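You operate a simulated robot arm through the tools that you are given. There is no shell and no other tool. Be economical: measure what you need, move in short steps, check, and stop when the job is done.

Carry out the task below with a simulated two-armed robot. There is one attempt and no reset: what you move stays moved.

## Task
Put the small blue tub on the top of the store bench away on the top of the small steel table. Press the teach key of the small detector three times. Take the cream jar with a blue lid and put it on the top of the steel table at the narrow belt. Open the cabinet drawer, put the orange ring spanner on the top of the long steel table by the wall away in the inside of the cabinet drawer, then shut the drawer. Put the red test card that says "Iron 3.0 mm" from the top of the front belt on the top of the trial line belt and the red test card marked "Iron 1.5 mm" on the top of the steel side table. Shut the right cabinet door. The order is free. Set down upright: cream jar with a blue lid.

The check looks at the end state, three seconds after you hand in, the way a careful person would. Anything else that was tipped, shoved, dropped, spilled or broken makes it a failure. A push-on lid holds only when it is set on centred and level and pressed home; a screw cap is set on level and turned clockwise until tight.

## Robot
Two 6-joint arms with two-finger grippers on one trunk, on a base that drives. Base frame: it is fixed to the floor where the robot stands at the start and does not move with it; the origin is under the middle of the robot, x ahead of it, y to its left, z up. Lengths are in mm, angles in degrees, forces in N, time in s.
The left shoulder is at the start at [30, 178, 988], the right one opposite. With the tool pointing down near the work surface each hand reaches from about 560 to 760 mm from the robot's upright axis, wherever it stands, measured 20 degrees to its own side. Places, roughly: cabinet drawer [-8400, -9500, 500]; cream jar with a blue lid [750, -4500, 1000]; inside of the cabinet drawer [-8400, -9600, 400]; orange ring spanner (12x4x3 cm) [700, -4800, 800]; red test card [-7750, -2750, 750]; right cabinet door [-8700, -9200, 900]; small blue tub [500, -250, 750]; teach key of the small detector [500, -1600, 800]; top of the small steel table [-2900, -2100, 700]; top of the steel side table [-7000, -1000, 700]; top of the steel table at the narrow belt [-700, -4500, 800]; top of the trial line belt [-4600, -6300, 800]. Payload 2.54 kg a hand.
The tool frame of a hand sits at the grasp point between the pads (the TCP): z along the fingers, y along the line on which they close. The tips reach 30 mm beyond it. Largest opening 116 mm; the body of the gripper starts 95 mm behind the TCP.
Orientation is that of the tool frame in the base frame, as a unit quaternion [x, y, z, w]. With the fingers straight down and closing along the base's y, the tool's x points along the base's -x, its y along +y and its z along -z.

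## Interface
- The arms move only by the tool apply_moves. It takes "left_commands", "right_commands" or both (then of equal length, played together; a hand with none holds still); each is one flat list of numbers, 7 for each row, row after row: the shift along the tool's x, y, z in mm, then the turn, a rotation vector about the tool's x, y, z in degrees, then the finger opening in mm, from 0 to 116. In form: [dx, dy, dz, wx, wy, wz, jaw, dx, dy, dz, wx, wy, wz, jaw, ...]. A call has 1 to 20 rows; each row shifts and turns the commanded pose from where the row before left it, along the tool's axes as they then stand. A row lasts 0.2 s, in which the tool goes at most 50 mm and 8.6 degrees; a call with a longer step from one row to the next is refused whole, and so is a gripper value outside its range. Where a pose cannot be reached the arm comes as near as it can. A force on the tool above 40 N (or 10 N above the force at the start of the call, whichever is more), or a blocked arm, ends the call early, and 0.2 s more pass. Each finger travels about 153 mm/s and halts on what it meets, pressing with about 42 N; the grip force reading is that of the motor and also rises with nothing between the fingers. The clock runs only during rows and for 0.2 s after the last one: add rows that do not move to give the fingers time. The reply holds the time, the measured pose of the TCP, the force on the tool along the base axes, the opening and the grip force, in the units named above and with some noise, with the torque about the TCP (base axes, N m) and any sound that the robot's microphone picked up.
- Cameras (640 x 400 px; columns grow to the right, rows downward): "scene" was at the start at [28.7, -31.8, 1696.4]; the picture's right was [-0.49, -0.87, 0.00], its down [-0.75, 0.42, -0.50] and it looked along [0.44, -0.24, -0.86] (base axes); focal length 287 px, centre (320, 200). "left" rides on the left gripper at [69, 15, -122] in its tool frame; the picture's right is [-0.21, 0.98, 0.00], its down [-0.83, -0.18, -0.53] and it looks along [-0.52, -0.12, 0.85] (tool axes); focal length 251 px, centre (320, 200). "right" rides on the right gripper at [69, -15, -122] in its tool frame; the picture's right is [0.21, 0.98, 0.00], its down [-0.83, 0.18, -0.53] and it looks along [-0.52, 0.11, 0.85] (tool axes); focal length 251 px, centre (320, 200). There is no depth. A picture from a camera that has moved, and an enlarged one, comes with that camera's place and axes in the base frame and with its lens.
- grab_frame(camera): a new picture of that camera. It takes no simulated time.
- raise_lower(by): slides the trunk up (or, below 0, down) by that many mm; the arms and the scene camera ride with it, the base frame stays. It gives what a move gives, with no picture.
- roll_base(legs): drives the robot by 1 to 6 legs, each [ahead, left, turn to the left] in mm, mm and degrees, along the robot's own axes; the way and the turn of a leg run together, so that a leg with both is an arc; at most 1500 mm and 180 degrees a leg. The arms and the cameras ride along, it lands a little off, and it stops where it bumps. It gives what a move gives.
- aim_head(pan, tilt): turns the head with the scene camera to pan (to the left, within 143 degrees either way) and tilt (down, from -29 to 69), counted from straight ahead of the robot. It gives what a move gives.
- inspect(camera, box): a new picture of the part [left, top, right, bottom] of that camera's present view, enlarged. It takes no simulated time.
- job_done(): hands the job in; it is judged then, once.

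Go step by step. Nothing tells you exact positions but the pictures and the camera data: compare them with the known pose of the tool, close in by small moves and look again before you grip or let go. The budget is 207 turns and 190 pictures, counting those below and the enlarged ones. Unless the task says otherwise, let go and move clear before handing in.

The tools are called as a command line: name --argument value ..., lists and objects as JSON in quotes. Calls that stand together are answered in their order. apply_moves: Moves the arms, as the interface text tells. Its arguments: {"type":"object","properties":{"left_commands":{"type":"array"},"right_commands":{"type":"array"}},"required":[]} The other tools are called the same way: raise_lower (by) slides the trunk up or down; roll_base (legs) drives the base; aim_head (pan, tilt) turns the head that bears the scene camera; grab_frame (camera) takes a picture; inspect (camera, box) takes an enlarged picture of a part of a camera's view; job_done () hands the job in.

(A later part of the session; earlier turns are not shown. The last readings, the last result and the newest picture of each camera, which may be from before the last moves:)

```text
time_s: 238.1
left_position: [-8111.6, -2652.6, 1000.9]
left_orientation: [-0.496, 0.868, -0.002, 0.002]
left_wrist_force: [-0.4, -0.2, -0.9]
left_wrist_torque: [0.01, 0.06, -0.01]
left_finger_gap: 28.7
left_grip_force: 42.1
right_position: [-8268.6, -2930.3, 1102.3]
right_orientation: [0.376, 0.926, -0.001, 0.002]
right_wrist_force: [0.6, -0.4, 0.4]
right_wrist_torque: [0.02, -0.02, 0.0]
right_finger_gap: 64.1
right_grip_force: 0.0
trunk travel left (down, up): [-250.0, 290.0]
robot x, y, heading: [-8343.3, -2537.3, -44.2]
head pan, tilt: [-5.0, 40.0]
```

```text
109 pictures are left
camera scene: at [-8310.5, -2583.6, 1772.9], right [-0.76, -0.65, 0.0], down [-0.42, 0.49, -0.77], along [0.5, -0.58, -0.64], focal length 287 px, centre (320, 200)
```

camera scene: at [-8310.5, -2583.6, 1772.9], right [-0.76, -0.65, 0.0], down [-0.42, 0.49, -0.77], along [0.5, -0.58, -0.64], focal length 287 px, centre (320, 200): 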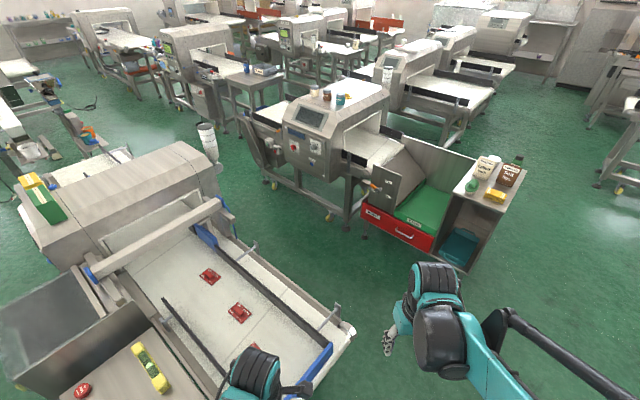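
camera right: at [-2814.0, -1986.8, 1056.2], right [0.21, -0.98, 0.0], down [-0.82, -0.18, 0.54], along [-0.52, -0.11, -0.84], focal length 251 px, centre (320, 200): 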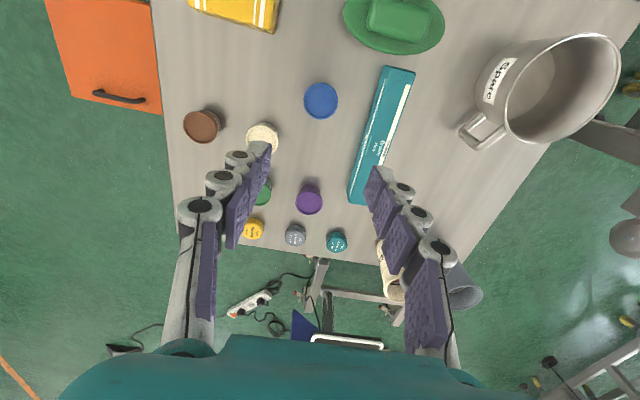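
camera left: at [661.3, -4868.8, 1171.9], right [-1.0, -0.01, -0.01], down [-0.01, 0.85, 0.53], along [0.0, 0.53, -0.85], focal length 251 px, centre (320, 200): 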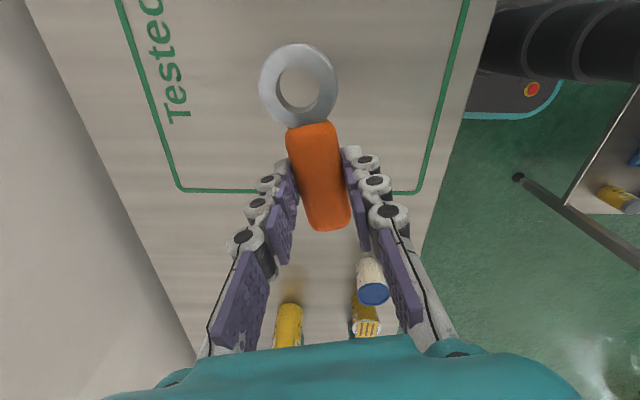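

I see red cards on the belt; the base touched something while turning. I move west a bit and finish the turn.

roll_base --legs '[[-130, -125, 0], [0, 0, 44]]'

grab_frame --camera "scene"

```text
time_s: 241.7
left_position: [-8279.2, -2450.5, 1001.3]
left_orientation: [0.795, -0.606, 0.002, -0.001]
left_wrist_force: [0.3, 0.0, -2.3]
left_wrist_torque: [0.03, 0.02, 0.0]
left_finger_gap: 28.8
left_grip_force: 42.1
right_position: [-8190.3, -2755.9, 1103.7]
right_orientation: [-0.014, 1.0, -0.001, 0.001]
right_wrist_force: [-0.3, -1.0, 0.3]
right_wrist_torque: [0.03, 0.04, -0.01]
right_finger_gap: 64.0
right_grip_force: 0.1
trunk travel left (down, up): [-250.0, 290.0]
robot x, y, heading: [-8522.0, -2537.8, 1.6]
head pan, tilt: [-5.0, 40.0]
```

```text
108 pictures are left
camera scene: at [-8467.3, -2544.6, 1772.8], right [-0.06, -1.0, 0.0], down [-0.64, 0.04, -0.77], along [0.76, -0.05, -0.64], focal length 287 px, centre (320, 200)
```

scene: 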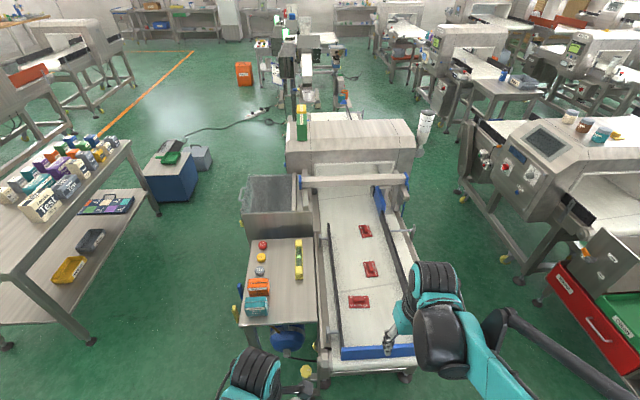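

inspect --camera "scene" --box '[320, 215, 410, 320]'

```text
3.81 times, centred on (365, 268) of scene
camera zoom: at [-8467.3, -2544.6, 1772.8], right [-0.06, -1.0, 0.0], down [-0.64, 0.04, -0.77], along [0.76, -0.05, -0.64], focal length 1095 px, centre (149, -57)
```

zoom: 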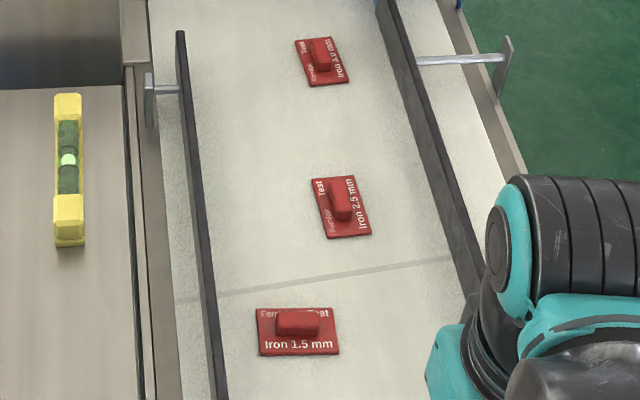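

The three cards have knobs; "Iron 1.5 mm" is nearest at about [-7882, -2733]. The free right hand takes that one first; I bring it above.

apply_moves --right_commands '[-43, 3, 0, 0, 0, 0, 90, -43, 3, 0, 0, 0, 0, 90, -43, 3, 0, 0, 0, 0, 90, -43, 3, 0, 0, 0, 0, 90, -43, 3, 10, 0, 0, 0, 90, -43, 3, 20, 0, 0, 0, 90, -43, 3, 20, 0, 0, 0, 90, 0, 0, 45, 0, 0, 0, 90, 0, 0, 45, 0, 0, 0, 90, 0, 0, 0, 0, 0, 0, 90]'

grab_frame --camera "right"

inspect --camera "scene" --box '[320, 215, 450, 345]'

```text
time_s: 243.9
left_position: [-8278.7, -2450.0, 1001.2]
left_orientation: [0.795, -0.607, 0.002, -0.001]
left_wrist_force: [0.4, 0.4, -1.0]
left_wrist_torque: [0.01, 0.0, 0.0]
left_finger_gap: 28.6
left_grip_force: 41.5
right_position: [-7888.5, -2726.9, 962.9]
right_orientation: [-0.014, 1.0, -0.001, 0.002]
right_wrist_force: [-0.2, -0.8, 0.6]
right_wrist_torque: [0.0, 0.01, 0.0]
right_finger_gap: 90.0
right_grip_force: 0.1
trunk travel left (down, up): [-250.0, 290.0]
robot x, y, heading: [-8523.0, -2534.5, 1.7]
head pan, tilt: [-5.0, 40.0]
```

```text
106 pictures are left
camera right: at [-7958.1, -2743.3, 1084.8], right [-0.24, 0.97, 0.0], down [0.82, 0.2, 0.54], along [0.52, 0.13, -0.84], focal length 251 px, centre (320, 200)
```

right: 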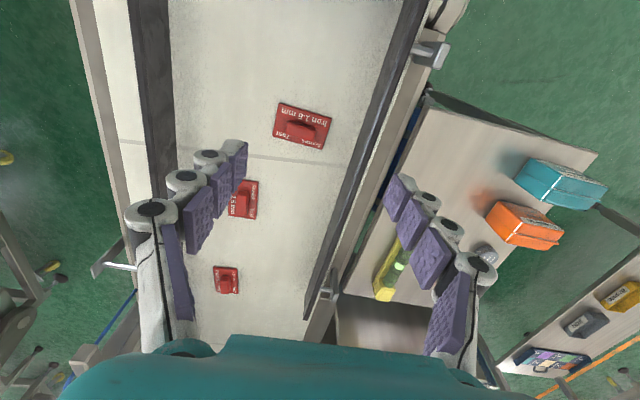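

```text
3.08 times, centred on (385, 280) of scene
camera zoom: at [-8468.3, -2544.6, 1772.9], right [-0.06, -1.0, 0.0], down [-0.64, 0.04, -0.77], along [0.77, -0.05, -0.64], focal length 884 px, centre (120, -46)
```

zoom: 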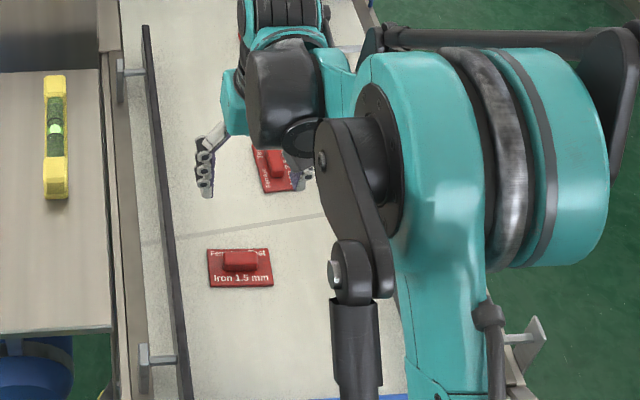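

The knob is at [-7856, -2741, 745]. I centre over it and descend part way.

apply_moves --right_commands '[-32, -14, 20, 0, 0, 0, 80, 0, 0, 45, 0, 0, 0, 75, 0, 0, 45, 0, 0, 0, 70, 0, 0, 40, 0, 0, 0, 70, 0, 0, 0, 0, 0, 0, 70]'

grab_frame --camera "right"

```text
time_s: 245.1
left_position: [-8280.4, -2450.3, 1000.9]
left_orientation: [0.795, -0.606, 0.002, -0.002]
left_wrist_force: [-0.2, 0.3, -1.8]
left_wrist_torque: [-0.03, -0.03, 0.04]
left_finger_gap: 28.9
left_grip_force: 41.5
right_position: [-7855.7, -2741.1, 815.3]
right_orientation: [-0.014, 1.0, 0.0, 0.002]
right_wrist_force: [-0.6, 0.1, -0.5]
right_wrist_torque: [0.02, 0.0, 0.02]
right_finger_gap: 70.0
right_grip_force: 0.2
trunk travel left (down, up): [-250.0, 290.0]
robot x, y, heading: [-8522.1, -2539.3, 1.5]
head pan, tilt: [-5.0, 40.0]
```

```text
104 pictures are left
camera right: at [-7923.9, -2756.5, 937.5], right [-0.24, 0.97, 0.0], down [0.82, 0.2, 0.54], along [0.52, 0.13, -0.84], focal length 251 px, centre (320, 200)
```

right: 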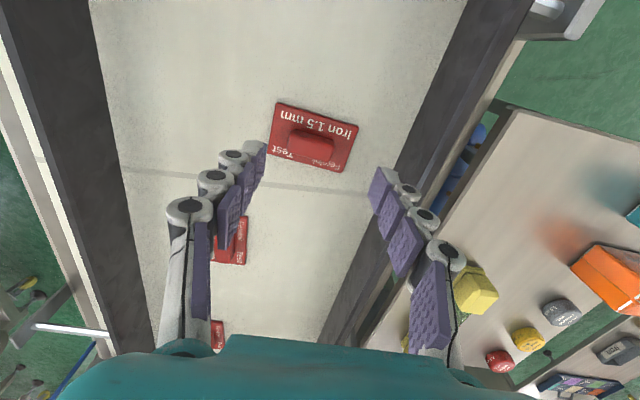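

Aligned; I correct 4 mm and descend to the knob.

apply_moves --right_commands '[0, -4, 30, 0, 0, 0, 66, 0, 0, 20, 0, 0, 0, 66, 0, 0, 5, 0, 0, 0, 66, 0, 0, 5, 0, 0, 0, 66, 0, 0, 0, 0, 0, 0, 66]'

grab_frame --camera "right"

```text
time_s: 246.3
left_position: [-8279.3, -2449.8, 1001.7]
left_orientation: [0.795, -0.607, 0.002, -0.001]
left_wrist_force: [0.8, 0.2, -0.7]
left_wrist_torque: [0.0, -0.02, -0.01]
left_finger_gap: 28.9
left_grip_force: 42.0
right_position: [-7854.6, -2743.5, 753.1]
right_orientation: [-0.014, 1.0, -0.001, 0.001]
right_wrist_force: [0.8, 0.3, -0.3]
right_wrist_torque: [-0.01, -0.01, -0.02]
right_finger_gap: 66.1
right_grip_force: 0.0
trunk travel left (down, up): [-250.0, 290.0]
robot x, y, heading: [-8523.2, -2541.3, 1.7]
head pan, tilt: [-5.0, 40.0]
```

```text
103 pictures are left
camera right: at [-7923.9, -2760.0, 876.1], right [-0.24, 0.97, 0.0], down [0.82, 0.2, 0.54], along [0.52, 0.13, -0.84], focal length 251 px, centre (320, 200)
```

right: 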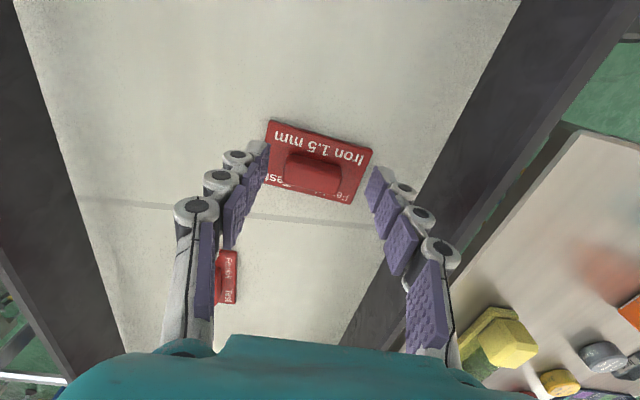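

apply_moves --right_commands '[0, 0, 5, 0, 0, 0, 62, 0, 0, 4, 0, 0, 0, 62, 0, 0, 4, 0, 0, 0, 62, 0, 0, 3, 0, 0, 0, 62, 0, 0, 0, 0, 0, 0, 62]'

grab_frame --camera "right"

```text
time_s: 247.5
left_position: [-8277.5, -2450.2, 1002.0]
left_orientation: [0.795, -0.606, 0.002, -0.002]
left_wrist_force: [0.1, 0.2, -1.3]
left_wrist_torque: [-0.01, 0.0, 0.0]
left_finger_gap: 29.3
left_grip_force: 42.1
right_position: [-7855.5, -2744.0, 738.6]
right_orientation: [-0.014, 1.0, -0.001, 0.002]
right_wrist_force: [-0.3, 0.0, -0.1]
right_wrist_torque: [-0.02, -0.01, 0.01]
right_finger_gap: 61.9
right_grip_force: 0.0
trunk travel left (down, up): [-250.0, 290.0]
robot x, y, heading: [-8523.1, -2538.8, 1.7]
head pan, tilt: [-5.0, 40.0]
```

```text
102 pictures are left
camera right: at [-7924.7, -2760.7, 861.0], right [-0.24, 0.97, 0.0], down [0.82, 0.2, 0.54], along [0.52, 0.13, -0.84], focal length 251 px, centre (320, 200)
```

right: 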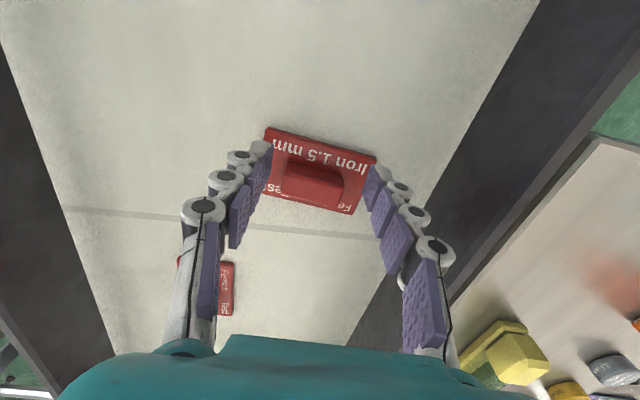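

apply_moves --right_commands '[0, 0, 3, 0, 0, 0, 62, 0, 0, 3, 0, 0, 0, 62, 0, 0, 3, 0, 0, 0, 62, 0, 0, 2, 0, 0, 0, 62, 0, 0, 2, 0, 0, 0, 62, 0, 0, 0, 0, 0, 0, 62]'

```text
time_s: 248.9
left_position: [-8280.0, -2450.0, 1003.0]
left_orientation: [0.795, -0.607, 0.002, -0.002]
left_wrist_force: [0.1, 0.1, -1.1]
left_wrist_torque: [-0.01, -0.02, 0.01]
left_finger_gap: 28.9
left_grip_force: 42.3
right_position: [-7856.1, -2743.2, 725.8]
right_orientation: [-0.013, 1.0, -0.001, 0.002]
right_wrist_force: [1.0, 0.3, -0.1]
right_wrist_torque: [-0.01, -0.01, 0.01]
right_finger_gap: 61.7
right_grip_force: 0.1
trunk travel left (down, up): [-250.0, 290.0]
robot x, y, heading: [-8521.3, -2542.0, 1.4]
head pan, tilt: [-5.0, 40.0]
```

apply_moves --right_commands '[0, 0, 3, 0, 0, 0, 62, 0, 0, 2, 0, 0, 0, 62, 0, 0, 2, 0, 0, 0, 62, 0, 0, 2, 0, 0, 0, 62, 0, 0, 0, 0, 0, 0, 62]'

grab_frame --camera "right"

```text
time_s: 250.1
left_position: [-8279.1, -2450.0, 1000.7]
left_orientation: [0.795, -0.607, 0.002, -0.003]
left_wrist_force: [0.4, -0.4, -1.5]
left_wrist_torque: [-0.01, -0.01, -0.03]
left_finger_gap: 29.1
left_grip_force: 42.0
right_position: [-7857.4, -2743.1, 721.8]
right_orientation: [-0.014, 1.0, -0.002, 0.003]
right_wrist_force: [0.5, 0.1, 0.1]
right_wrist_torque: [0.0, 0.04, -0.02]
right_finger_gap: 62.2
right_grip_force: 0.0
right hand out of reach, approached as far as the arm can: row 3
trunk travel left (down, up): [-250.0, 290.0]
robot x, y, heading: [-8519.3, -2543.7, 1.6]
head pan, tilt: [-5.0, 40.0]
```

```text
101 pictures are left
camera right: at [-7926.7, -2760.2, 843.9], right [-0.24, 0.97, 0.0], down [0.82, 0.2, 0.54], along [0.52, 0.13, -0.84], focal length 251 px, centre (320, 200)
```

right: 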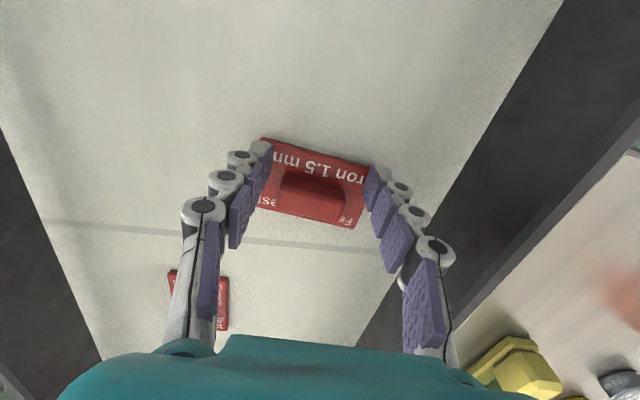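

The knob's top is at pad level now; I close on it.

apply_moves --right_commands '[0, 0, -2, 0, 0, 0, 50, 0, 0, 0, 0, 0, 0, 30, 0, 0, 0, 0, 0, 0, 10, 0, 0, 0, 0, 0, 0, 10, 0, 0, 0, 0, 0, 0, 10]'

grab_frame --camera "right"

```text
time_s: 251.3
left_position: [-8277.4, -2450.6, 1001.0]
left_orientation: [0.795, -0.607, 0.003, -0.001]
left_wrist_force: [-0.1, 0.7, -1.2]
left_wrist_torque: [-0.04, 0.0, -0.01]
left_finger_gap: 28.6
left_grip_force: 42.0
right_position: [-7857.8, -2743.4, 722.5]
right_orientation: [-0.014, 1.0, -0.001, 0.001]
right_wrist_force: [-0.1, -0.8, -0.5]
right_wrist_torque: [-0.01, 0.0, -0.04]
right_finger_gap: 10.2
right_grip_force: 0.1
trunk travel left (down, up): [-250.0, 290.0]
robot x, y, heading: [-8521.9, -2538.4, 1.6]
head pan, tilt: [-5.0, 40.0]
```

```text
100 pictures are left
camera right: at [-7926.3, -2761.0, 844.8], right [-0.24, 0.97, 0.0], down [0.82, 0.2, 0.54], along [0.52, 0.13, -0.84], focal length 251 px, centre (320, 200)
```

right: 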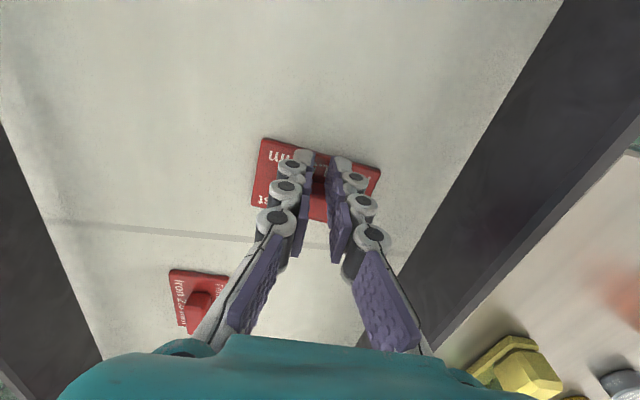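

The fingers closed above the knob: it sits lower (about 688) and further ahead (x ≈ −7827). I open, rise, lower the trunk and re-aim.

apply_moves --right_commands '[0, 0, -45, 0, 0, 0, 20, 0, 0, -45, 0, 0, 0, 50, -15, 0, 0, 0, 0, 0, 66, -14, 0, 0, 0, 0, 0, 66]'

raise_lower --by -70

grab_frame --camera "right"

inspect --camera "scene" --box '[320, 215, 450, 345]'

```text
time_s: 252.3
left_position: [-8277.8, -2450.1, 1001.2]
left_orientation: [0.795, -0.607, 0.002, -0.002]
left_wrist_force: [0.5, -0.7, -1.1]
left_wrist_torque: [-0.02, 0.0, 0.01]
left_finger_gap: 28.6
left_grip_force: 41.5
right_position: [-7827.8, -2743.8, 813.0]
right_orientation: [-0.013, 1.0, -0.001, 0.002]
right_wrist_force: [0.2, -0.2, -0.3]
right_wrist_torque: [-0.02, 0.04, 0.0]
right_finger_gap: 65.9
right_grip_force: 0.0
trunk travel left (down, up): [-250.0, 290.0]
robot x, y, heading: [-8522.8, -2541.2, 1.7]
head pan, tilt: [-5.0, 40.0]
```

```text
time_s: 253.4
left_position: [-8279.0, -2451.5, 931.9]
left_orientation: [0.795, -0.606, 0.003, -0.001]
left_wrist_force: [-0.2, 0.6, -0.4]
left_wrist_torque: [-0.02, 0.01, -0.02]
left_finger_gap: 28.6
left_grip_force: 41.4
right_position: [-7828.5, -2744.9, 743.9]
right_orientation: [-0.013, 1.0, -0.001, 0.002]
right_wrist_force: [-0.1, -0.2, 0.3]
right_wrist_torque: [-0.01, 0.0, 0.03]
right_finger_gap: 65.8
right_grip_force: 0.0
trunk travel left (down, up): [-180.0, 360.0]
robot x, y, heading: [-8523.1, -2537.5, 1.7]
head pan, tilt: [-5.0, 40.0]
```

```text
99 pictures are left
camera right: at [-7897.5, -2760.2, 866.0], right [-0.24, 0.97, 0.0], down [0.82, 0.2, 0.54], along [0.52, 0.13, -0.84], focal length 251 px, centre (320, 200)
```

right: 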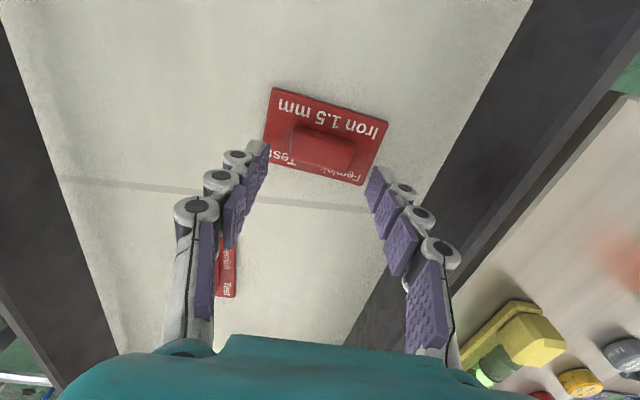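

```text
3.08 times, centred on (385, 280) of scene
camera zoom: at [-8467.5, -2544.7, 1703.0], right [-0.06, -1.0, 0.0], down [-0.64, 0.04, -0.77], along [0.76, -0.05, -0.64], focal length 884 px, centre (120, -46)
```

zoom: 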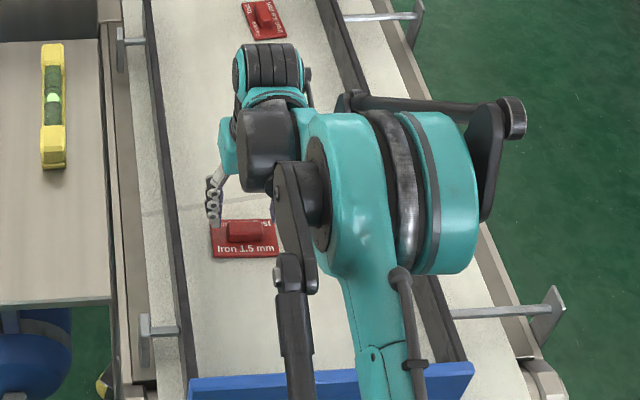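

Refined: knob at about [-7839, -2746, 703]. I shift back 11 mm and descend.

apply_moves --right_commands '[11, -1, 10, 0, 0, 0, 64, 0, 0, 10, 0, 0, 0, 62, 0, 0, 5, 0, 0, 0, 62, 0, 0, 3, 0, 0, 0, 62, 0, 0, 0, 0, 0, 0, 62]'

grab_frame --camera "right"

```text
time_s: 254.6
left_position: [-8278.4, -2450.0, 931.8]
left_orientation: [0.795, -0.607, 0.001, -0.002]
left_wrist_force: [0.2, 0.2, -1.6]
left_wrist_torque: [0.0, -0.03, -0.05]
left_finger_gap: 28.8
left_grip_force: 41.9
right_position: [-7839.6, -2745.0, 714.9]
right_orientation: [-0.014, 1.0, -0.001, 0.001]
right_wrist_force: [-0.9, -0.2, 0.2]
right_wrist_torque: [-0.04, 0.01, -0.01]
right_finger_gap: 62.1
right_grip_force: 0.0
trunk travel left (down, up): [-180.0, 360.0]
robot x, y, heading: [-8524.0, -2540.6, 1.6]
head pan, tilt: [-5.0, 40.0]
```

```text
97 pictures are left
camera right: at [-7907.7, -2762.0, 837.1], right [-0.24, 0.97, 0.0], down [0.82, 0.2, 0.54], along [0.52, 0.13, -0.84], focal length 251 px, centre (320, 200)
```

right: 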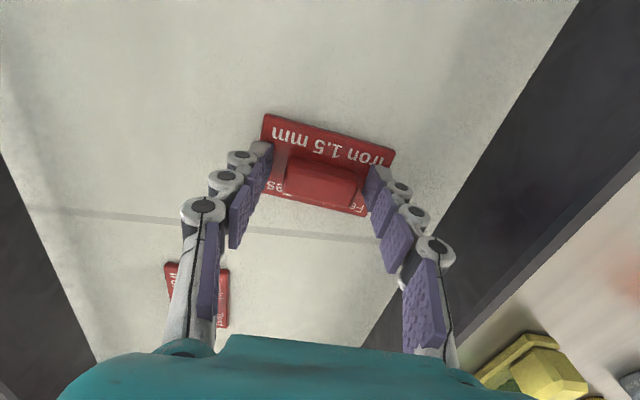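

apply_moves --right_commands '[0, 0, 3, 0, 0, 0, 62, 0, 0, 3, 0, 0, 0, 62, 0, 0, 3, 0, 0, 0, 62, 0, 0, 3, 0, 0, 0, 62, 0, 0, 2, 0, 0, 0, 62, 0, 0, 0, 0, 0, 0, 62]'

grab_frame --camera "right"

```text
time_s: 255.3
left_position: [-8281.8, -2449.4, 932.6]
left_orientation: [0.795, -0.607, 0.003, -0.002]
left_wrist_force: [-0.1, 0.2, -2.1]
left_wrist_torque: [0.02, -0.04, 0.02]
left_finger_gap: 28.8
left_grip_force: 41.9
right_position: [-7840.3, -2743.7, 715.6]
right_orientation: [-0.013, 1.0, -0.001, 0.005]
right_wrist_force: [4.8, 2.3, 54.6]
right_wrist_torque: [0.2, 0.11, -0.32]
right_finger_gap: 45.6
right_grip_force: 41.9
trunk travel left (down, up): [-180.0, 360.0]
robot x, y, heading: [-8519.8, -2536.0, 1.7]
head pan, tilt: [-5.0, 40.0]
stopped in row 3 (right hand): the force on the tool passed its limit at 55 N (the readings are from after the stop); the commanded pose is now the measured one
```

```text
96 pictures are left
camera right: at [-7908.9, -2760.6, 837.6], right [-0.24, 0.97, 0.0], down [0.81, 0.21, 0.54], along [0.53, 0.13, -0.84], focal length 251 px, centre (320, 200)
```

right: 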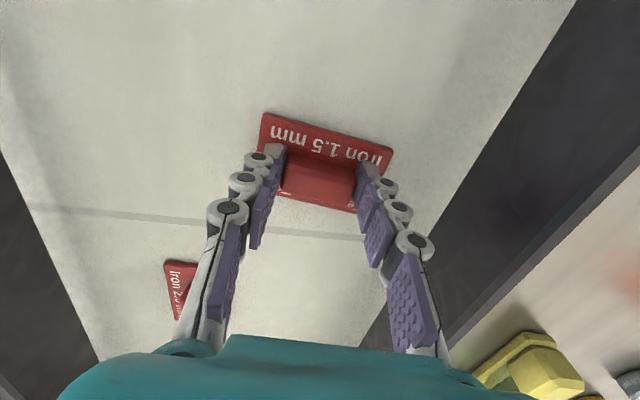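

Contact, and the fingers are on the knob at 46 mm. I hold the grip and lift.

apply_moves --right_commands '[0, 0, -2, 0, 0, 0, 35, 0, 0, 0, 0, 0, 0, 35, 0, 0, 0, 0, 0, 0, 35, 0, 0, -20, 0, 0, 0, 35, 0, 0, -45, 0, 0, 0, 35, 0, 0, -45, 0, 0, 0, 35, 0, 0, -45, 0, 0, 0, 35, 0, 0, -45, 0, 0, 0, 35]'

grab_frame --camera "right"

```text
time_s: 257.1
left_position: [-8278.8, -2450.1, 931.8]
left_orientation: [0.795, -0.607, 0.002, -0.002]
left_wrist_force: [0.5, 0.1, -1.3]
left_wrist_torque: [-0.01, 0.01, -0.02]
left_finger_gap: 28.9
left_grip_force: 42.7
right_position: [-7838.9, -2745.6, 916.2]
right_orientation: [-0.015, 1.0, -0.001, 0.004]
right_wrist_force: [-0.1, 0.2, -0.4]
right_wrist_torque: [0.02, -0.02, 0.02]
right_finger_gap: 45.3
right_grip_force: 41.8
trunk travel left (down, up): [-180.0, 360.0]
robot x, y, heading: [-8520.9, -2536.8, 1.7]
head pan, tilt: [-5.0, 40.0]
```

```text
95 pictures are left
camera right: at [-7906.5, -2761.8, 1038.7], right [-0.24, 0.97, 0.0], down [0.82, 0.21, 0.54], along [0.52, 0.13, -0.84], focal length 251 px, centre (320, 200)
```

right: 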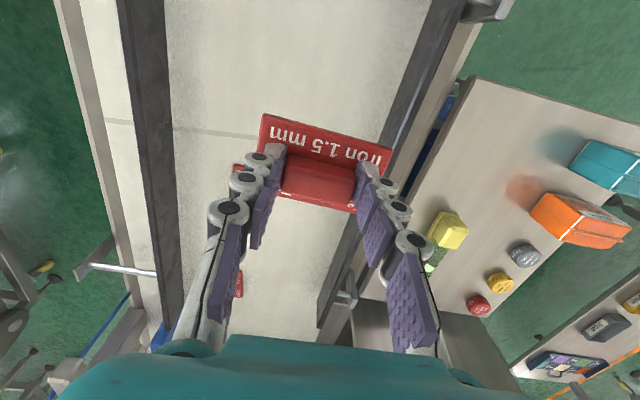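

Card in hand. I tuck the right arm and drive north to the west end of the side table.

apply_moves --right_commands '[43, 0, -10, 0, 0, 0, 35, 43, 0, -10, 0, 0, 0, 35, 43, 0, -10, 0, 0, 0, 35, 43, 0, -10, 0, 0, 0, 35, 43, -5, 0, 0, 0, 0, 35, 43, -5, 0, 0, 0, 0, 35]'

raise_lower --by 70

roll_base --legs '[[0, 1000, -1.7], [300, 830, 0]]'

aim_head --pan -10 --tilt 42

grab_frame --camera "scene"

```text
time_s: 258.5
left_position: [-8281.1, -2450.2, 931.4]
left_orientation: [0.795, -0.607, 0.002, -0.002]
left_wrist_force: [-0.7, -0.6, -2.3]
left_wrist_torque: [0.0, -0.03, 0.03]
left_finger_gap: 28.7
left_grip_force: 42.1
right_position: [-8099.8, -2761.5, 953.2]
right_orientation: [-0.014, 1.0, -0.001, 0.002]
right_wrist_force: [-1.3, -0.7, -0.6]
right_wrist_torque: [0.02, -0.05, 0.0]
right_finger_gap: 45.3
right_grip_force: 41.1
trunk travel left (down, up): [-180.0, 360.0]
robot x, y, heading: [-8522.2, -2538.1, 1.5]
head pan, tilt: [-5.0, 40.0]
```

```text
time_s: 259.6
left_position: [-8278.2, -2449.8, 1001.0]
left_orientation: [0.795, -0.607, 0.001, -0.002]
left_wrist_force: [-0.5, 0.4, -1.7]
left_wrist_torque: [-0.04, 0.03, -0.02]
left_finger_gap: 28.9
left_grip_force: 42.4
right_position: [-8098.0, -2763.1, 1022.2]
right_orientation: [-0.014, 1.0, -0.001, 0.002]
right_wrist_force: [0.5, 0.4, -0.4]
right_wrist_torque: [0.02, 0.06, 0.0]
right_finger_gap: 44.9
right_grip_force: 41.8
trunk travel left (down, up): [-250.0, 290.0]
robot x, y, heading: [-8520.4, -2539.3, 1.6]
head pan, tilt: [-5.0, 40.0]
```

```text
time_s: 268.9
left_position: [-7961.7, -660.5, 1000.3]
left_orientation: [0.778, -0.629, 0.003, -0.002]
left_wrist_force: [-0.3, 0.6, -0.6]
left_wrist_torque: [-0.01, 0.03, -0.02]
left_finger_gap: 28.8
left_grip_force: 42.2
right_position: [-7797.6, -980.9, 1022.7]
right_orientation: [0.014, 1.0, 0.0, 0.002]
right_wrist_force: [-0.1, 0.9, -0.8]
right_wrist_torque: [-0.02, 0.04, 0.02]
right_finger_gap: 44.7
right_grip_force: 42.3
trunk travel left (down, up): [-250.0, 290.0]
robot x, y, heading: [-8208.3, -734.3, -1.6]
head pan, tilt: [-5.0, 40.0]
```

```text
time_s: 269.6
left_position: [-7961.3, -660.7, 1001.2]
left_orientation: [0.777, -0.629, 0.002, -0.002]
left_wrist_force: [0.3, -0.2, -1.0]
left_wrist_torque: [0.0, -0.01, 0.0]
left_finger_gap: 29.1
left_grip_force: 41.6
right_position: [-7797.7, -982.1, 1022.6]
right_orientation: [0.014, 1.0, -0.001, 0.002]
right_wrist_force: [0.1, 0.0, -0.7]
right_wrist_torque: [0.04, -0.01, -0.01]
right_finger_gap: 44.3
right_grip_force: 41.7
trunk travel left (down, up): [-250.0, 290.0]
robot x, y, heading: [-8207.1, -735.7, -1.5]
head pan, tilt: [-10.0, 42.0]
```

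```text
94 pictures are left
camera scene: at [-8156.6, -751.0, 1769.9], right [-0.2, -0.98, 0.0], down [-0.66, 0.13, -0.74], along [0.73, -0.15, -0.67], focal length 287 px, centre (320, 200)
```

scene: 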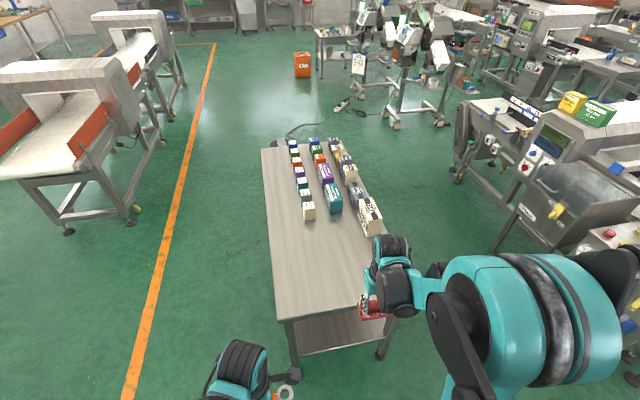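

Plenty of free table at this west end. I reach to about [-7540, -890], lower the trunk and look.

apply_moves --right_commands '[-43, 15, 0, 0, 0, 0, 35, -43, 15, 0, 0, 0, 0, 35, -43, 15, 0, 0, 0, 0, 35, -43, 15, 10, 0, 0, 0, 35, -43, 15, 10, 0, 0, 0, 35, -43, 15, 20, 0, 0, 0, 35, 0, 0, 45, 0, 0, 0, 35]'

raise_lower --by -70

grab_frame --camera "right"

inspect --camera "scene" --box '[240, 180, 420, 340]'

```text
time_s: 271.2
left_position: [-7960.8, -660.3, 1001.8]
left_orientation: [0.778, -0.628, 0.002, -0.002]
left_wrist_force: [-1.2, 0.1, -1.4]
left_wrist_torque: [0.0, 0.02, 0.02]
left_finger_gap: 28.7
left_grip_force: 41.7
right_position: [-7533.3, -900.4, 939.3]
right_orientation: [0.014, 1.0, 0.0, 0.002]
right_wrist_force: [-1.1, 0.2, -1.2]
right_wrist_torque: [0.0, -0.01, 0.03]
right_finger_gap: 44.5
right_grip_force: 42.1
trunk travel left (down, up): [-250.0, 290.0]
robot x, y, heading: [-8207.4, -735.3, -1.4]
head pan, tilt: [-10.0, 42.0]
```

```text
time_s: 272.3
left_position: [-7960.4, -660.5, 931.4]
left_orientation: [0.778, -0.629, 0.003, -0.002]
left_wrist_force: [0.5, 0.9, -0.8]
left_wrist_torque: [0.0, 0.0, -0.01]
left_finger_gap: 28.8
left_grip_force: 42.7
right_position: [-7534.8, -899.6, 868.8]
right_orientation: [0.014, 1.0, -0.001, 0.004]
right_wrist_force: [-0.2, -0.2, -0.4]
right_wrist_torque: [-0.02, 0.02, 0.01]
right_finger_gap: 44.6
right_grip_force: 42.1
trunk travel left (down, up): [-180.0, 360.0]
robot x, y, heading: [-8208.5, -733.1, -1.4]
head pan, tilt: [-10.0, 42.0]
```

```text
93 pictures are left
camera right: at [-7603.9, -912.1, 991.1], right [-0.19, 0.98, 0.0], down [0.83, 0.16, 0.54], along [0.53, 0.1, -0.84], focal length 251 px, centre (320, 200)
```

right: 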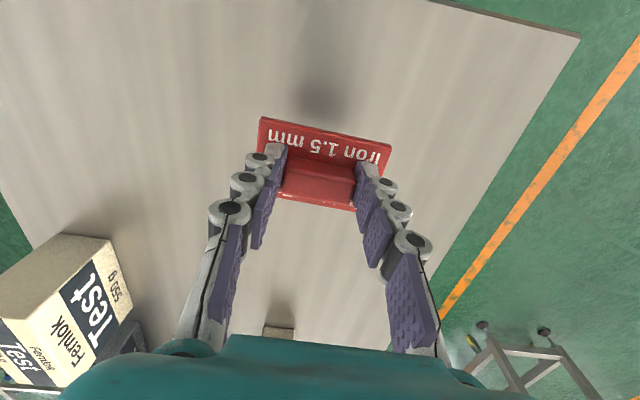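

```text
2.50 times, centred on (330, 260) of scene
camera zoom: at [-8156.8, -750.9, 1700.0], right [-0.2, -0.98, 0.0], down [-0.66, 0.13, -0.74], along [0.73, -0.15, -0.67], focal length 718 px, centre (295, 50)
```

zoom: 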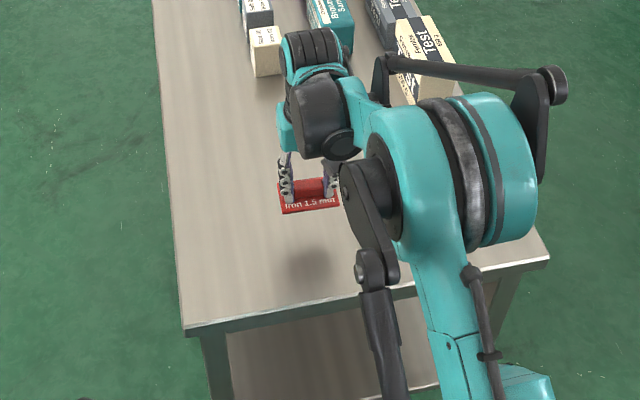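

All clear below. I descend most of the way, then feel for contact.

apply_moves --right_commands '[0, 0, 40, 0, 0, 0, 35, 0, 0, 30, 0, 0, 0, 35, 0, 0, 10, 0, 0, 0, 35, 0, 0, 10, 0, 0, 0, 35, 0, 0, 6, 0, 0, 0, 35, 0, 0, 6, 0, 0, 0, 35, 0, 0, 5, 0, 0, 0, 35, 0, 0, 0, 0, 0, 0, 35]'

grab_frame --camera "right"

inspect --camera "scene" --box '[260, 220, 400, 330]'

```text
time_s: 273.5
left_position: [-7962.3, -659.5, 931.8]
left_orientation: [0.777, -0.629, 0.003, -0.002]
left_wrist_force: [0.0, 0.0, -1.7]
left_wrist_torque: [0.03, -0.01, -0.01]
left_finger_gap: 28.8
left_grip_force: 42.7
right_position: [-7532.8, -899.1, 777.0]
right_orientation: [0.014, 1.0, -0.001, 0.004]
right_wrist_force: [-5.6, 1.0, 25.6]
right_wrist_torque: [0.08, 0.54, -0.03]
right_finger_gap: 44.6
right_grip_force: 42.0
trunk travel left (down, up): [-180.0, 360.0]
robot x, y, heading: [-8211.3, -737.6, -1.6]
head pan, tilt: [-10.0, 42.0]
stopped in row 6 (right hand): the force on the tool passed its limit at 49 N (the readings are from after the stop); the commanded pose is now the measured one
```

```text
91 pictures are left
camera right: at [-7602.6, -911.9, 898.0], right [-0.19, 0.98, 0.0], down [0.83, 0.16, 0.54], along [0.53, 0.1, -0.84], focal length 251 px, centre (320, 200)
```

right: 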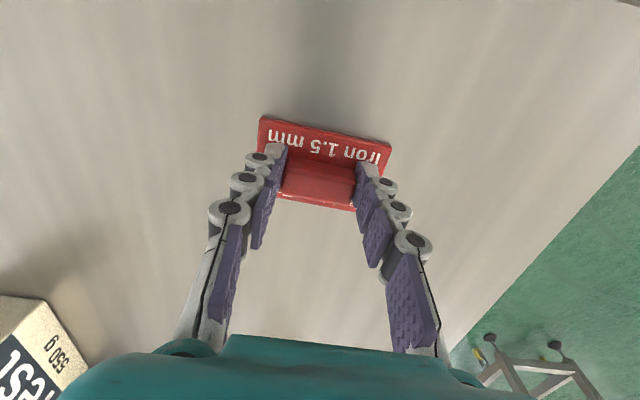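

```text
3.64 times, centred on (330, 275) of scene
camera zoom: at [-8159.4, -750.2, 1700.3], right [-0.2, -0.98, 0.0], down [-0.65, 0.13, -0.74], along [0.73, -0.15, -0.67], focal length 1045 px, centre (284, -73)
```

zoom: 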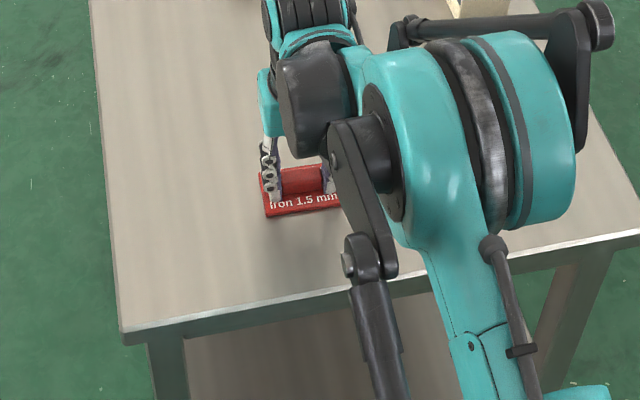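

On the table. I release and rise, then check.

apply_moves --right_commands '[0, 0, -1, 0, 0, 0, 42, 0, 0, 0, 0, 0, 0, 55, 0, 0, 0, 0, 0, 0, 70, 0, 0, 0, 0, 0, 0, 70, 0, 0, -20, 0, 0, 0, 70, 0, 0, -45, 0, 0, 0, 70, 0, 0, -45, 0, 0, 0, 70, 0, 0, -45, 0, 0, 0, 70, 0, 0, -40, 0, 0, 0, 70]'

grab_frame --camera "right"

```text
time_s: 275.5
left_position: [-7961.2, -660.4, 930.7]
left_orientation: [0.778, -0.628, 0.003, -0.002]
left_wrist_force: [0.0, 0.8, -1.6]
left_wrist_torque: [-0.01, -0.01, -0.03]
left_finger_gap: 28.7
left_grip_force: 41.7
right_position: [-7534.5, -899.7, 968.7]
right_orientation: [0.014, 1.0, -0.001, 0.005]
right_wrist_force: [0.1, 0.5, -0.2]
right_wrist_torque: [0.0, -0.01, 0.01]
right_finger_gap: 69.7
right_grip_force: 0.0
trunk travel left (down, up): [-180.0, 360.0]
robot x, y, heading: [-8209.3, -734.5, -1.9]
head pan, tilt: [-10.0, 42.0]
```

```text
89 pictures are left
camera right: at [-7603.3, -912.1, 1090.3], right [-0.19, 0.98, 0.0], down [0.83, 0.16, 0.54], along [0.53, 0.1, -0.84], focal length 251 px, centre (320, 200)
```

right: 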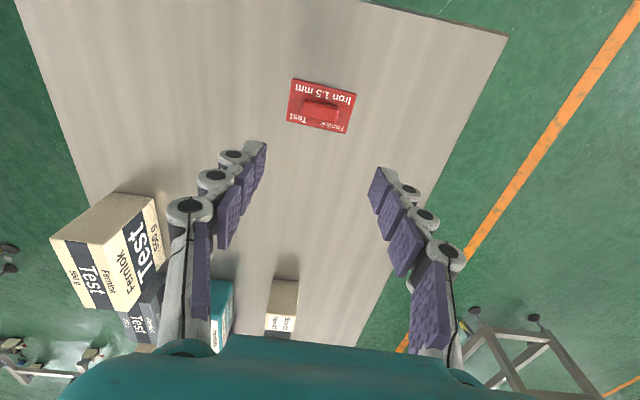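

The 1.5 mm card is on the side table. Next is "Iron 3.0 mm", near [-7444, -2844]; I'll approach the belt from its south side.

apply_moves --right_commands '[43, 0, 0, 0, 0, 0, 70, 43, 0, 0, 0, 0, 0, 70, 43, 0, 0, 0, 0, 0, 70, 43, 0, 0, 0, 0, 0, 70, 43, 0, 0, 0, 0, 0, 70, 43, 0, 0, 0, 0, 0, 70]'

roll_base --legs '[[-450, 0, 1.9], [0, -1400, 0], [0, -1370, 0], [0, 0, 90]]'

aim_head --pan -60 --tilt 30

grab_frame --camera "scene"

```text
time_s: 276.9
left_position: [-7961.0, -660.3, 931.9]
left_orientation: [0.778, -0.628, 0.002, -0.001]
left_wrist_force: [0.0, -0.4, -1.3]
left_wrist_torque: [0.01, -0.02, 0.02]
left_finger_gap: 28.9
left_grip_force: 42.2
right_position: [-7794.6, -889.3, 967.4]
right_orientation: [0.015, 1.0, -0.001, 0.005]
right_wrist_force: [-0.7, 0.4, 1.3]
right_wrist_torque: [0.02, -0.02, -0.02]
right_finger_gap: 69.7
right_grip_force: 0.1
trunk travel left (down, up): [-180.0, 360.0]
robot x, y, heading: [-8210.0, -736.3, -1.7]
head pan, tilt: [-10.0, 42.0]
```

```text
time_s: 296.8
left_position: [-8766.1, -3287.7, 931.4]
left_orientation: [0.993, 0.118, 0.0, -0.002]
left_wrist_force: [0.1, -0.7, -1.2]
left_wrist_torque: [-0.02, 0.03, -0.03]
left_finger_gap: 28.8
left_grip_force: 41.7
right_position: [-8540.2, -3114.6, 966.1]
right_orientation: [-0.706, 0.708, 0.003, 0.004]
right_wrist_force: [0.5, -0.1, -0.5]
right_wrist_torque: [0.01, -0.04, 0.0]
right_finger_gap: 69.9
right_grip_force: 0.0
trunk travel left (down, up): [-180.0, 360.0]
robot x, y, heading: [-8683.9, -3532.8, 89.7]
head pan, tilt: [-10.0, 42.0]
```

```text
time_s: 297.9
left_position: [-8765.5, -3288.0, 930.7]
left_orientation: [0.993, 0.118, -0.001, -0.002]
left_wrist_force: [0.2, -0.2, -1.6]
left_wrist_torque: [0.0, -0.01, 0.01]
left_finger_gap: 29.0
left_grip_force: 41.7
right_position: [-8540.5, -3115.1, 966.3]
right_orientation: [-0.706, 0.708, 0.001, 0.004]
right_wrist_force: [-0.1, -0.6, 0.4]
right_wrist_torque: [0.03, 0.01, 0.0]
right_finger_gap: 69.8
right_grip_force: 0.0
trunk travel left (down, up): [-180.0, 360.0]
robot x, y, heading: [-8683.2, -3531.5, 89.8]
head pan, tilt: [-60.0, 30.0]
```

```text
88 pictures are left
camera scene: at [-8605.9, -3518.2, 1718.2], right [0.5, -0.87, 0.0], down [-0.43, -0.25, -0.87], along [0.75, 0.43, -0.5], focal length 287 px, centre (320, 200)
```

scene: 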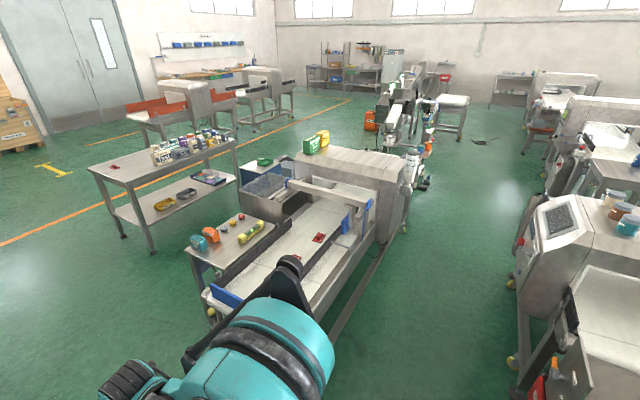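

The aisle is clear. I strafe east until the card is in front of the right hand.

roll_base --legs '[[0, -1030, 0]]'

aim_head --pan -10 --tilt 45

grab_frame --camera "scene"

grab_frame --camera "right"

```text
time_s: 303.4
left_position: [-7696.7, -3302.2, 931.2]
left_orientation: [0.994, 0.106, 0.0, -0.003]
left_wrist_force: [0.9, -0.3, -1.4]
left_wrist_torque: [0.0, 0.01, 0.02]
left_finger_gap: 28.9
left_grip_force: 42.6
right_position: [-7467.7, -3134.1, 967.4]
right_orientation: [-0.697, 0.717, 0.002, 0.003]
right_wrist_force: [-0.6, 0.8, -0.4]
right_wrist_torque: [-0.01, 0.02, 0.0]
right_finger_gap: 70.2
right_grip_force: 0.0
trunk travel left (down, up): [-180.0, 360.0]
robot x, y, heading: [-7623.8, -3550.2, 88.6]
head pan, tilt: [-60.0, 30.0]
```

```text
time_s: 304.6
left_position: [-7696.9, -3301.5, 930.4]
left_orientation: [0.994, 0.107, 0.001, -0.003]
left_wrist_force: [-0.1, 0.6, -1.0]
left_wrist_torque: [0.03, 0.0, -0.02]
left_finger_gap: 28.7
left_grip_force: 41.8
right_position: [-7468.5, -3134.6, 966.8]
right_orientation: [-0.697, 0.717, 0.002, 0.003]
right_wrist_force: [0.2, -0.1, 0.3]
right_wrist_torque: [-0.02, 0.01, -0.03]
right_finger_gap: 69.9
right_grip_force: 0.1
trunk travel left (down, up): [-180.0, 360.0]
robot x, y, heading: [-7620.2, -3553.8, 88.7]
head pan, tilt: [-10.0, 45.0]
```

```text
87 pictures are left
camera scene: at [-7606.3, -3499.7, 1695.6], right [0.98, -0.2, 0.0], down [-0.14, -0.69, -0.71], along [0.14, 0.69, -0.71], focal length 287 px, centre (320, 200)
```

scene: 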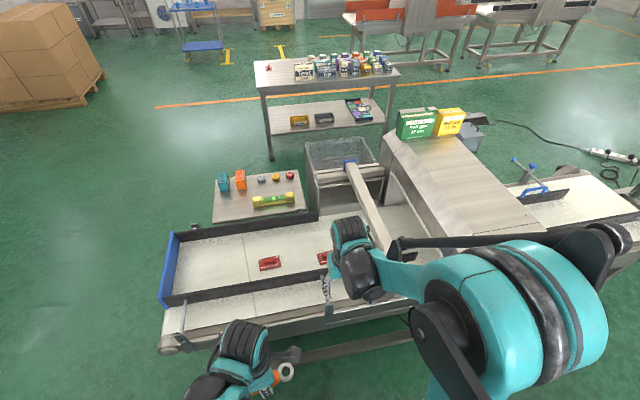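

```text
86 pictures are left
camera right: at [-7454.5, -3204.7, 1088.8], right [-0.98, -0.19, 0.0], down [-0.16, 0.83, 0.54], along [-0.1, 0.53, -0.84], focal length 251 px, centre (320, 200)
```

right: 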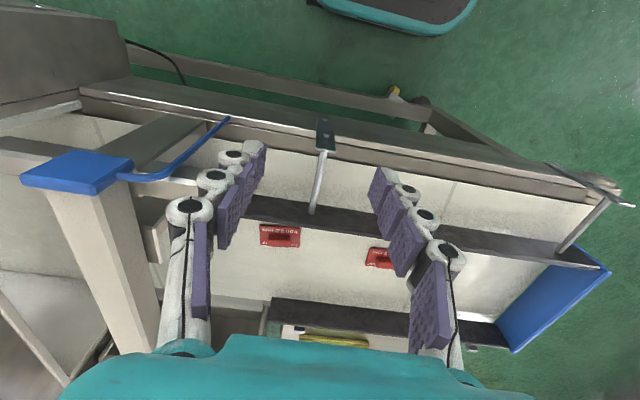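

"Iron 3.0 mm" is at about [-7445, -2858, 700], knob lengthwise along x. I move up 50 mm and reach over it.

roll_base --legs '[[50, 0, 1]]'

apply_moves --right_commands '[-38, -3, 0, 0, 0, 0, 70, -38, -3, 0, 0, 0, 0, 70, -38, -3, 0, 0, 0, 0, 70, -38, -3, 0, 0, 0, 0, 70, -38, -3, 20, 0, 0, 0, 70, -36, -3, 30, 0, 0, 0, 70, 0, 0, 45, 0, 0, 0, 70, 0, 0, 0, 0, 0, 0, 70]'

grab_frame --camera "right"

inspect --camera "scene" --box '[230, 200, 430, 340]'

```text
time_s: 305.5
left_position: [-7700.2, -3250.7, 929.8]
left_orientation: [0.993, 0.115, -0.001, -0.002]
left_wrist_force: [0.9, 1.7, -1.8]
left_wrist_torque: [-0.04, -0.01, -0.01]
left_finger_gap: 29.1
left_grip_force: 42.0
right_position: [-7474.2, -3079.3, 966.2]
right_orientation: [-0.704, 0.71, 0.002, 0.003]
right_wrist_force: [0.0, 0.2, -0.4]
right_wrist_torque: [-0.05, -0.02, 0.01]
right_finger_gap: 70.2
right_grip_force: 0.2
trunk travel left (down, up): [-180.0, 360.0]
robot x, y, heading: [-7616.8, -3497.8, 89.3]
head pan, tilt: [-10.0, 45.0]
```

```text
time_s: 307.3
left_position: [-7701.4, -3251.8, 931.5]
left_orientation: [0.993, 0.115, 0.001, -0.003]
left_wrist_force: [0.0, -0.2, -1.2]
left_wrist_torque: [-0.03, -0.02, -0.02]
left_finger_gap: 28.7
left_grip_force: 41.7
right_position: [-7455.0, -2852.2, 873.2]
right_orientation: [-0.704, 0.71, 0.003, 0.003]
right_wrist_force: [-0.1, 0.0, 0.8]
right_wrist_torque: [-0.02, 0.0, -0.01]
right_finger_gap: 70.0
right_grip_force: 0.0
trunk travel left (down, up): [-180.0, 360.0]
robot x, y, heading: [-7618.3, -3497.7, 89.7]
head pan, tilt: [-10.0, 45.0]
```

```text
85 pictures are left
camera right: at [-7440.8, -2922.5, 994.5], right [-0.98, -0.21, 0.0], down [-0.17, 0.82, 0.54], along [-0.11, 0.53, -0.84], focal length 251 px, centre (320, 200)
```

right: 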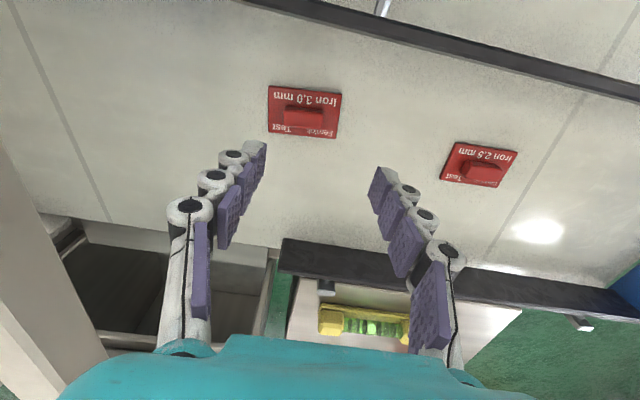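

```text
2.86 times, centred on (330, 270) of scene
camera zoom: at [-7606.4, -3448.4, 1695.6], right [0.98, -0.18, 0.0], down [-0.13, -0.7, -0.71], along [0.13, 0.7, -0.71], focal length 821 px, centre (291, 0)
```

zoom: 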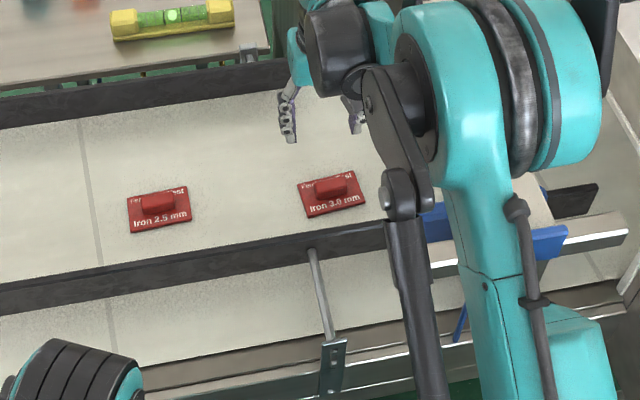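

Both views agree on [-7438, -2845, 703]. I centre and descend until the card is felt.

apply_moves --right_commands '[-7, -17, 35, 0, 0, 0, 70, 0, 0, 45, 0, 0, 0, 66, 0, 0, 40, 0, 0, 0, 64, 0, 0, 15, 0, 0, 0, 62, 0, 0, 0, 0, 0, 0, 62]'

grab_frame --camera "right"

```text
time_s: 308.5
left_position: [-7701.0, -3253.2, 930.9]
left_orientation: [0.993, 0.115, -0.001, -0.003]
left_wrist_force: [0.0, -0.8, -0.8]
left_wrist_torque: [-0.01, -0.02, 0.0]
left_finger_gap: 28.8
left_grip_force: 41.8
right_position: [-7438.4, -2846.8, 737.3]
right_orientation: [-0.703, 0.711, 0.003, 0.003]
right_wrist_force: [-0.1, -0.9, 0.0]
right_wrist_torque: [0.03, 0.02, 0.0]
right_finger_gap: 61.9
right_grip_force: 0.0
trunk travel left (down, up): [-180.0, 360.0]
robot x, y, heading: [-7621.7, -3500.7, 89.5]
head pan, tilt: [-10.0, 45.0]
```

```text
83 pictures are left
camera right: at [-7422.5, -2916.2, 859.5], right [-0.98, -0.21, 0.0], down [-0.17, 0.82, 0.54], along [-0.11, 0.53, -0.84], focal length 251 px, centre (320, 200)
```

right: 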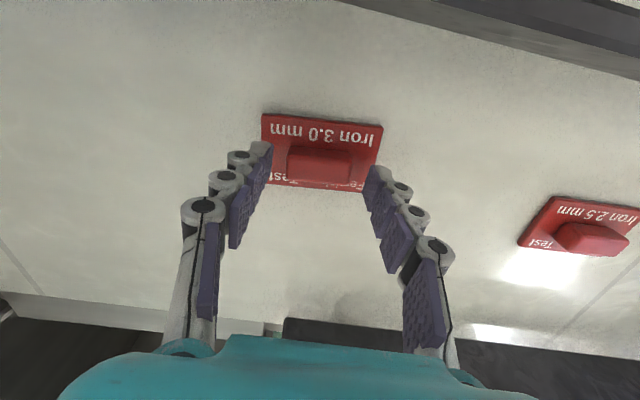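

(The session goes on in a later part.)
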